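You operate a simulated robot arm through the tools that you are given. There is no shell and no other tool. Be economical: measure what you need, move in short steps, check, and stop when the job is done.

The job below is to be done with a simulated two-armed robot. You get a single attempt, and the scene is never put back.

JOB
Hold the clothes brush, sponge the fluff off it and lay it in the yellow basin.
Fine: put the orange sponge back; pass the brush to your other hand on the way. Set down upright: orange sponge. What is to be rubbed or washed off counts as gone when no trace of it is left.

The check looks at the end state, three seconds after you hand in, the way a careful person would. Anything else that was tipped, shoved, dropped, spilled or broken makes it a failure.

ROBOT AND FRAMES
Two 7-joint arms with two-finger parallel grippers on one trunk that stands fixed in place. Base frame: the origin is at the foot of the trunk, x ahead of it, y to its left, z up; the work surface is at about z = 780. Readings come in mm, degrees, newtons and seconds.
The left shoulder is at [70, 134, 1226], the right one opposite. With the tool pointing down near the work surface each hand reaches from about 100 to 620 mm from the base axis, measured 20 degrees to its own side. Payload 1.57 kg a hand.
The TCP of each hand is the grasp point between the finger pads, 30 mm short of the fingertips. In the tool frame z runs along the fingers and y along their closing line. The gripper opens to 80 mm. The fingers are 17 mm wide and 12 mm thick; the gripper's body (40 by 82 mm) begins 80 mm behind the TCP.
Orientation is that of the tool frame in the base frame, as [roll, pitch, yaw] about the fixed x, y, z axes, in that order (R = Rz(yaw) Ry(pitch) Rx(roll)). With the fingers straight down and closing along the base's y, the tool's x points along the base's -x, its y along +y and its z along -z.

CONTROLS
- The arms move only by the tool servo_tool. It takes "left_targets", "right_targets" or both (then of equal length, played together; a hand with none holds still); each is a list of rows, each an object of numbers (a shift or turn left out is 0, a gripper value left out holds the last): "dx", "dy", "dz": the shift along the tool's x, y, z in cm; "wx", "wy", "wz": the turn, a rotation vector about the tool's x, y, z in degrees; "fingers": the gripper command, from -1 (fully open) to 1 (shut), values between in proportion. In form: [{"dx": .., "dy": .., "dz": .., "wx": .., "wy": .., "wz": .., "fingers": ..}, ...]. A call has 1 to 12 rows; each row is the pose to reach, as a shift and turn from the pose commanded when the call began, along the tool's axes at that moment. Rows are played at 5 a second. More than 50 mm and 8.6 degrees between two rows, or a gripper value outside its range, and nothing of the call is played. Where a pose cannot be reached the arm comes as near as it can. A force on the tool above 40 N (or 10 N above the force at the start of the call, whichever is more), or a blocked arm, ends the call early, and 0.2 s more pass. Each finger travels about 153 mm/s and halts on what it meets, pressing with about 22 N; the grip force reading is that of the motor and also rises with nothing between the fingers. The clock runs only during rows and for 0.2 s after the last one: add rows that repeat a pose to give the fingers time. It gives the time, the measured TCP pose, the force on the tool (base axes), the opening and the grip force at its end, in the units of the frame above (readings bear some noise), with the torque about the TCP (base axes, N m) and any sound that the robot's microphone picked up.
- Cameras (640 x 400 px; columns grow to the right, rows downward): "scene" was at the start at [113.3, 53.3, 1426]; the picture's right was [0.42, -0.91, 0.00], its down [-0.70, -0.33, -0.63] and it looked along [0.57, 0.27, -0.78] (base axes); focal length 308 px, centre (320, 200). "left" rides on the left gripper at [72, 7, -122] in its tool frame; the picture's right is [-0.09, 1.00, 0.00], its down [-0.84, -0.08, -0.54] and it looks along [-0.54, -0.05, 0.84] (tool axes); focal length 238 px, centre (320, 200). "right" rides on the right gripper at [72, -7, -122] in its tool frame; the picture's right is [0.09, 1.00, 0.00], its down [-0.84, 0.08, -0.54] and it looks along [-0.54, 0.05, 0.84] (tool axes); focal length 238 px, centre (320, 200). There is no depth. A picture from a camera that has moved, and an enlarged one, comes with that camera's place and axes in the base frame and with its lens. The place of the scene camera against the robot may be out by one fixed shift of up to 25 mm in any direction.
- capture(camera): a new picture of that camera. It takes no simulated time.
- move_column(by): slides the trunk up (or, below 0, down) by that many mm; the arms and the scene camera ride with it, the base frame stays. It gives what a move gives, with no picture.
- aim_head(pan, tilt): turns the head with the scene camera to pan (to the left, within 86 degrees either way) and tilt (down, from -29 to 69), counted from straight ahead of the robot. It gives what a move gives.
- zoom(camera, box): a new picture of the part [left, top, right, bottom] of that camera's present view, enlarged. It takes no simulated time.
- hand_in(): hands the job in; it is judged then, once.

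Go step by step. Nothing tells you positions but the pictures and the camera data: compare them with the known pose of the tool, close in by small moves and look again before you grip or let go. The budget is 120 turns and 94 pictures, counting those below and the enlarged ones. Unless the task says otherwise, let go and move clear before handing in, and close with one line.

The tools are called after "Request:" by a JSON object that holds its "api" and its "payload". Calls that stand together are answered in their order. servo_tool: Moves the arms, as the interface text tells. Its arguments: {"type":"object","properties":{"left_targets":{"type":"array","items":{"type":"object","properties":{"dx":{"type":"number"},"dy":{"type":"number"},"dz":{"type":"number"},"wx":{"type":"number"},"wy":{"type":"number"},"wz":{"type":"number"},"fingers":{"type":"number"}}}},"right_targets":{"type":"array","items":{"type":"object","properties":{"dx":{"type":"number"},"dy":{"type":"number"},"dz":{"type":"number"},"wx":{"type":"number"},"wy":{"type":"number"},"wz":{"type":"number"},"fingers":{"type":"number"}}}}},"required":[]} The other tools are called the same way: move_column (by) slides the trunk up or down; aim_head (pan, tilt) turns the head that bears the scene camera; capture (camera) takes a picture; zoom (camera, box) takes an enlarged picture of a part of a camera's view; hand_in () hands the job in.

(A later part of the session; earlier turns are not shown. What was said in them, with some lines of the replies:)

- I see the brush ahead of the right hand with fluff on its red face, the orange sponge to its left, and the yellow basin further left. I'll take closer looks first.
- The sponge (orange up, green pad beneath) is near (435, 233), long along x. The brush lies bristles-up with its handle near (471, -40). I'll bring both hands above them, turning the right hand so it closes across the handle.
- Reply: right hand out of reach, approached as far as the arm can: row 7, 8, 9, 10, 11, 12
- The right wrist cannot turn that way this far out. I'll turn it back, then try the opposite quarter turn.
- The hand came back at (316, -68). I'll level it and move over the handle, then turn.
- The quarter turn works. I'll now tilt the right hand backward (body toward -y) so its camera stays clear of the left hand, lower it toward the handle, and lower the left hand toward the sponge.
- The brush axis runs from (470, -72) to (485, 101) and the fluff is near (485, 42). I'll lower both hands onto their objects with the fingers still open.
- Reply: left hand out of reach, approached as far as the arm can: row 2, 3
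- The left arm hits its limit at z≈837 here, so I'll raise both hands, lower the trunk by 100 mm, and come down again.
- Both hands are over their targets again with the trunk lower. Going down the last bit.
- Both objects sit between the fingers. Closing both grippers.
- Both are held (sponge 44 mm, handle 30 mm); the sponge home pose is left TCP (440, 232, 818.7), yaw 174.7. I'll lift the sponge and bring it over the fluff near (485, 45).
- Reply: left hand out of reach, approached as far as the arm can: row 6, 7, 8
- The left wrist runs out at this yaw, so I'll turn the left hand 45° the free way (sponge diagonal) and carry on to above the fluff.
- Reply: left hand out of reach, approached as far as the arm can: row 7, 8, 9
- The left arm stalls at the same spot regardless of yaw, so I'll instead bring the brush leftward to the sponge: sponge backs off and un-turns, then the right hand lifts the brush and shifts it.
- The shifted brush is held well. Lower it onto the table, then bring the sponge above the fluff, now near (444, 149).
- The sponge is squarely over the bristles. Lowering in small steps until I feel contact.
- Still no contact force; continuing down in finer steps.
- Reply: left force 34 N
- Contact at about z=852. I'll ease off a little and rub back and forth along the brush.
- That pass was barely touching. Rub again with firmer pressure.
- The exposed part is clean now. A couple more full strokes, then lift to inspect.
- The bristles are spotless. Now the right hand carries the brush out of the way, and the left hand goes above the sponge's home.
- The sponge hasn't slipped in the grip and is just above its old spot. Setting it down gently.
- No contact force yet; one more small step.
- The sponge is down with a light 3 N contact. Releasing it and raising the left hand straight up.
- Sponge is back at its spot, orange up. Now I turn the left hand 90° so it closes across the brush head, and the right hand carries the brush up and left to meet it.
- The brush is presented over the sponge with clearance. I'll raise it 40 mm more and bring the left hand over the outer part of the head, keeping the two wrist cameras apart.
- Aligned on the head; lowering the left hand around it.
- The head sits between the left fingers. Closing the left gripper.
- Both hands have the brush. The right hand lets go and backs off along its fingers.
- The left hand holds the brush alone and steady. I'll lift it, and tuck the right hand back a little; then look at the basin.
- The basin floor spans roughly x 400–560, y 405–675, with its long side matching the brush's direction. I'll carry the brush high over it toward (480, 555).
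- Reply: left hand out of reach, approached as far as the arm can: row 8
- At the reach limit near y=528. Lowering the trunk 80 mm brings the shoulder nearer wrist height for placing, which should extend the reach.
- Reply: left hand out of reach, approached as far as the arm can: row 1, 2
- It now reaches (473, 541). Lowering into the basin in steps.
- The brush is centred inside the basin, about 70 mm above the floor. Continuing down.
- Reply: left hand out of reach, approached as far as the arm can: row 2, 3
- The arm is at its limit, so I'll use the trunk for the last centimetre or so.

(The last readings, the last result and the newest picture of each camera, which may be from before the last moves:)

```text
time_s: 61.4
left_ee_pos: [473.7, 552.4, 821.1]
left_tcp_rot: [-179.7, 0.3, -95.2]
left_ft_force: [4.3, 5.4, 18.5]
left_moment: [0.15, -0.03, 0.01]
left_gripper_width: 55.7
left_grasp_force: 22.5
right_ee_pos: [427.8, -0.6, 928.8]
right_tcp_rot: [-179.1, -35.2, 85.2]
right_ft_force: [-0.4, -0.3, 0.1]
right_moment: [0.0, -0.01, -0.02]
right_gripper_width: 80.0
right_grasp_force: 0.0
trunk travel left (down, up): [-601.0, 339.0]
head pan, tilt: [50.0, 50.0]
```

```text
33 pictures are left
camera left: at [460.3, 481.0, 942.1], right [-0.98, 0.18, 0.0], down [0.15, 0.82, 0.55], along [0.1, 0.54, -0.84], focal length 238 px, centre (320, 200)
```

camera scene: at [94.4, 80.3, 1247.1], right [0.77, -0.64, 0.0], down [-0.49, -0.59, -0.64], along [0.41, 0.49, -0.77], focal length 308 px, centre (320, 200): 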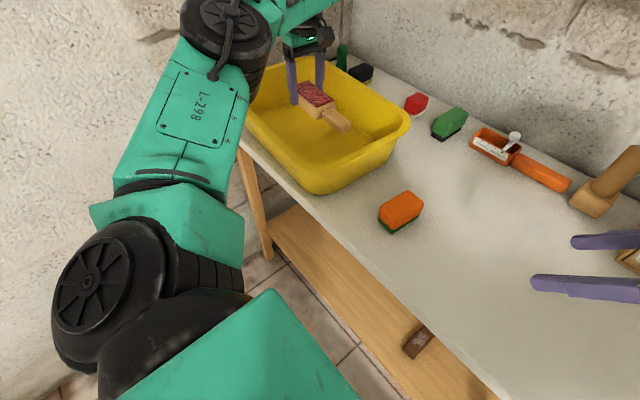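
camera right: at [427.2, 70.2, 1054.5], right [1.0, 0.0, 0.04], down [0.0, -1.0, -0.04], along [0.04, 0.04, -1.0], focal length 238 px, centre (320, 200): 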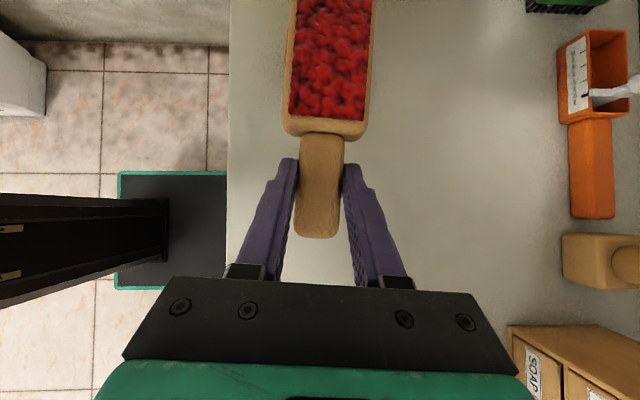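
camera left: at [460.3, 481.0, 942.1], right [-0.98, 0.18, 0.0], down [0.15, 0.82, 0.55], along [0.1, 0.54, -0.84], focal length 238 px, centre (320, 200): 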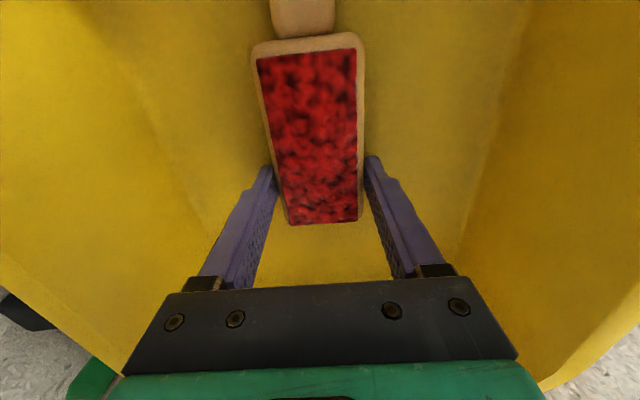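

The brush rests on the basin floor. Relieve the pressure, release, and rise straight up.

Request:
{"api": "move_column", "payload": {"by": 2}}

Request:
{"api": "servo_tool", "payload": {"left_targets": [{"fingers": -0.2}, {"fingers": -0.6}, {"fingers": -1}, {"fingers": -1}]}}

Request:
{"api": "servo_tool", "payload": {"left_targets": [{"dz": -2}, {"dz": -4}, {"dz": -6}, {"dz": -9}, {"dz": -12}, {"dz": -15}]}}

Request:
{"api": "capture", "payload": {"camera": "scene"}}

Request:
{"api": "capture", "payload": {"camera": "left"}}

```text
time_s: 61.9
left_ee_pos: [473.8, 550.9, 820.6]
left_tcp_rot: [-180.0, 0.1, -95.4]
left_ft_force: [2.4, 2.4, 9.2]
left_moment: [0.48, -0.18, -0.06]
left_gripper_width: 55.5
left_grasp_force: 22.2
right_ee_pos: [429.2, -0.3, 931.0]
right_tcp_rot: [-178.9, -35.1, 85.3]
right_ft_force: [-0.1, -0.4, 0.2]
right_moment: [-0.01, 0.0, 0.0]
right_gripper_width: 80.0
right_grasp_force: 0.0
trunk travel left (down, up): [-603.0, 337.0]
head pan, tilt: [50.0, 50.0]
```

```text
time_s: 62.9
left_ee_pos: [474.4, 553.3, 819.2]
left_tcp_rot: [-180.0, 0.1, -95.3]
left_ft_force: [-0.2, -0.5, -1.7]
left_moment: [0.01, 0.01, 0.0]
left_gripper_width: 80.1
left_grasp_force: 0.1
right_ee_pos: [428.5, -0.6, 930.6]
right_tcp_rot: [-179.0, -35.1, 85.2]
right_ft_force: [0.2, -0.3, -0.4]
right_moment: [0.02, 0.02, -0.03]
right_gripper_width: 79.9
right_grasp_force: 0.0
trunk travel left (down, up): [-603.0, 337.0]
head pan, tilt: [50.0, 50.0]
```

```text
time_s: 64.3
left_ee_pos: [473.2, 547.4, 950.6]
left_tcp_rot: [-179.9, 0.2, -95.3]
left_ft_force: [0.3, 0.4, 0.0]
left_moment: [0.01, 0.01, 0.02]
left_gripper_width: 80.2
left_grasp_force: 0.0
left hand out of reach, approached as far as the arm can: row 5, 6
right_ee_pos: [429.5, 0.8, 929.7]
right_tcp_rot: [-179.1, -35.1, 85.2]
right_ft_force: [0.3, -0.1, 0.4]
right_moment: [-0.01, 0.01, 0.01]
right_gripper_width: 80.0
right_grasp_force: 0.1
trunk travel left (down, up): [-603.0, 337.0]
head pan, tilt: [50.0, 50.0]
```

```text
32 pictures are left
camera scene: at [93.7, 80.1, 1230.1], right [0.77, -0.64, 0.0], down [-0.49, -0.59, -0.64], along [0.41, 0.49, -0.77], focal length 308 px, centre (320, 200)
```

scene: 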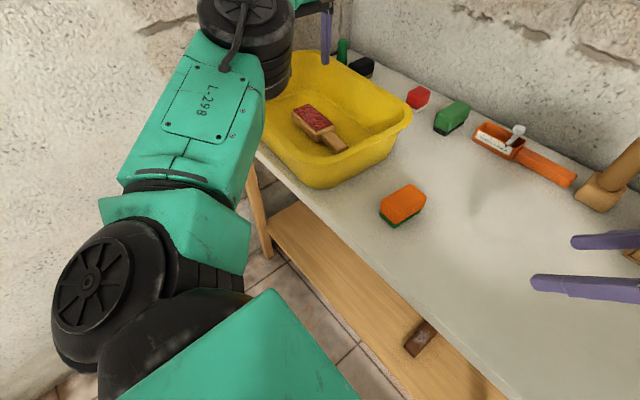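

```text
31 pictures are left
camera left: at [460.1, 476.4, 1071.5], right [-0.98, 0.18, 0.0], down [0.15, 0.83, 0.54], along [0.1, 0.53, -0.84], focal length 238 px, centre (320, 200)
```

left: 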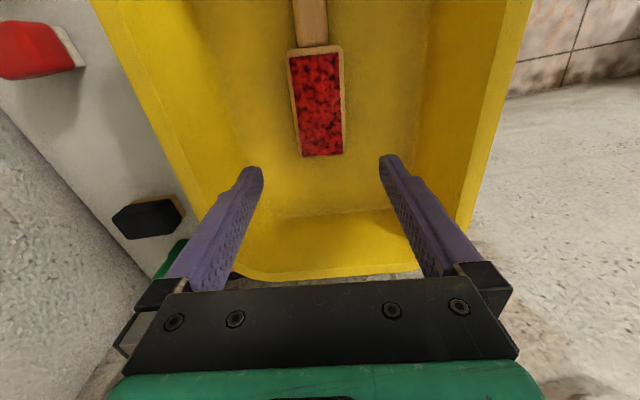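

The brush lies in the basin. I'll raise the trunk to clear the hands and make a final check.

Request:
{"api": "move_column", "payload": {"by": 150}}

Request:
{"api": "capture", "payload": {"camera": "scene"}}

Request:
{"api": "zoom", "payload": {"camera": "scene", "box": [250, 70, 450, 240]}}

Request:
{"api": "zoom", "payload": {"camera": "left", "box": [240, 0, 400, 180]}}

```text
time_s: 66.0
left_ee_pos: [474.0, 546.3, 1099.5]
left_tcp_rot: [-179.9, 0.0, -95.2]
left_ft_force: [-0.1, -0.1, -0.1]
left_moment: [0.06, 0.02, -0.01]
left_gripper_width: 80.0
left_grasp_force: 0.2
right_ee_pos: [431.0, 0.7, 1080.9]
right_tcp_rot: [-179.1, -35.1, 85.2]
right_ft_force: [0.5, 0.4, -0.2]
right_moment: [-0.01, -0.01, 0.0]
right_gripper_width: 79.9
right_grasp_force: 0.0
trunk travel left (down, up): [-753.0, 187.0]
head pan, tilt: [50.0, 50.0]
```

```text
30 pictures are left
camera scene: at [94.0, 80.0, 1380.1], right [0.77, -0.64, 0.0], down [-0.49, -0.59, -0.64], along [0.41, 0.49, -0.77], focal length 308 px, centre (320, 200)
```

scene: 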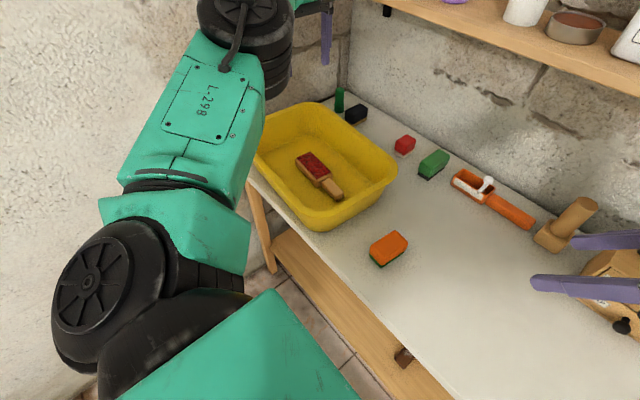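

```text
2.35 times, centred on (350, 155) of scene
camera zoom: at [94.0, 80.0, 1380.1], right [0.77, -0.64, 0.0], down [-0.49, -0.59, -0.64], along [0.41, 0.49, -0.77], focal length 725 px, centre (249, 306)
```

zoom: 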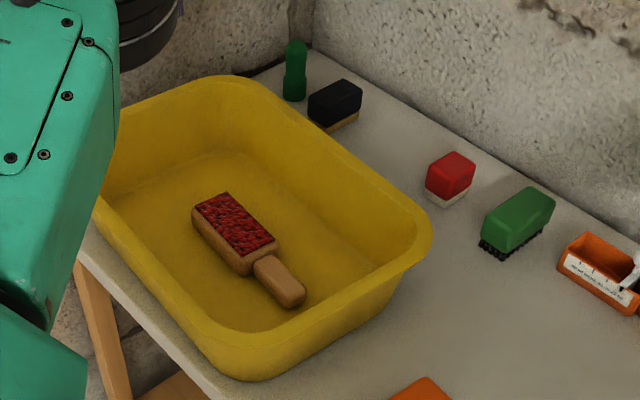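

```text
2.22 times, centred on (320, 90) of left
camera zoom: at [460.5, 476.2, 1221.3], right [-0.98, 0.18, 0.0], down [0.15, 0.83, 0.54], along [0.1, 0.53, -0.84], focal length 530 px, centre (320, 444)
```

zoom: 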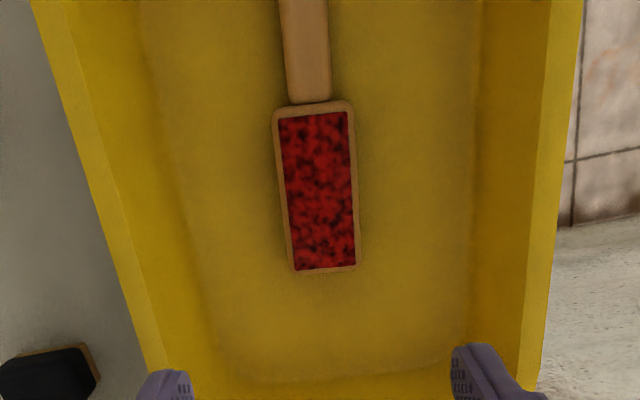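

The brush lies flat and clean in the basin, the sponge stands upright at its original spot, and both hands are empty and clear. Handing in.

Request:
{"api": "hand_in", "payload": {}}

```text
The job is handed in.
```

The job is handed in: the brush was sponged until no fluff showed, passed from the right hand to the left, and laid flat in the yellow basin, and the orange sponge is back upright in its original spot.
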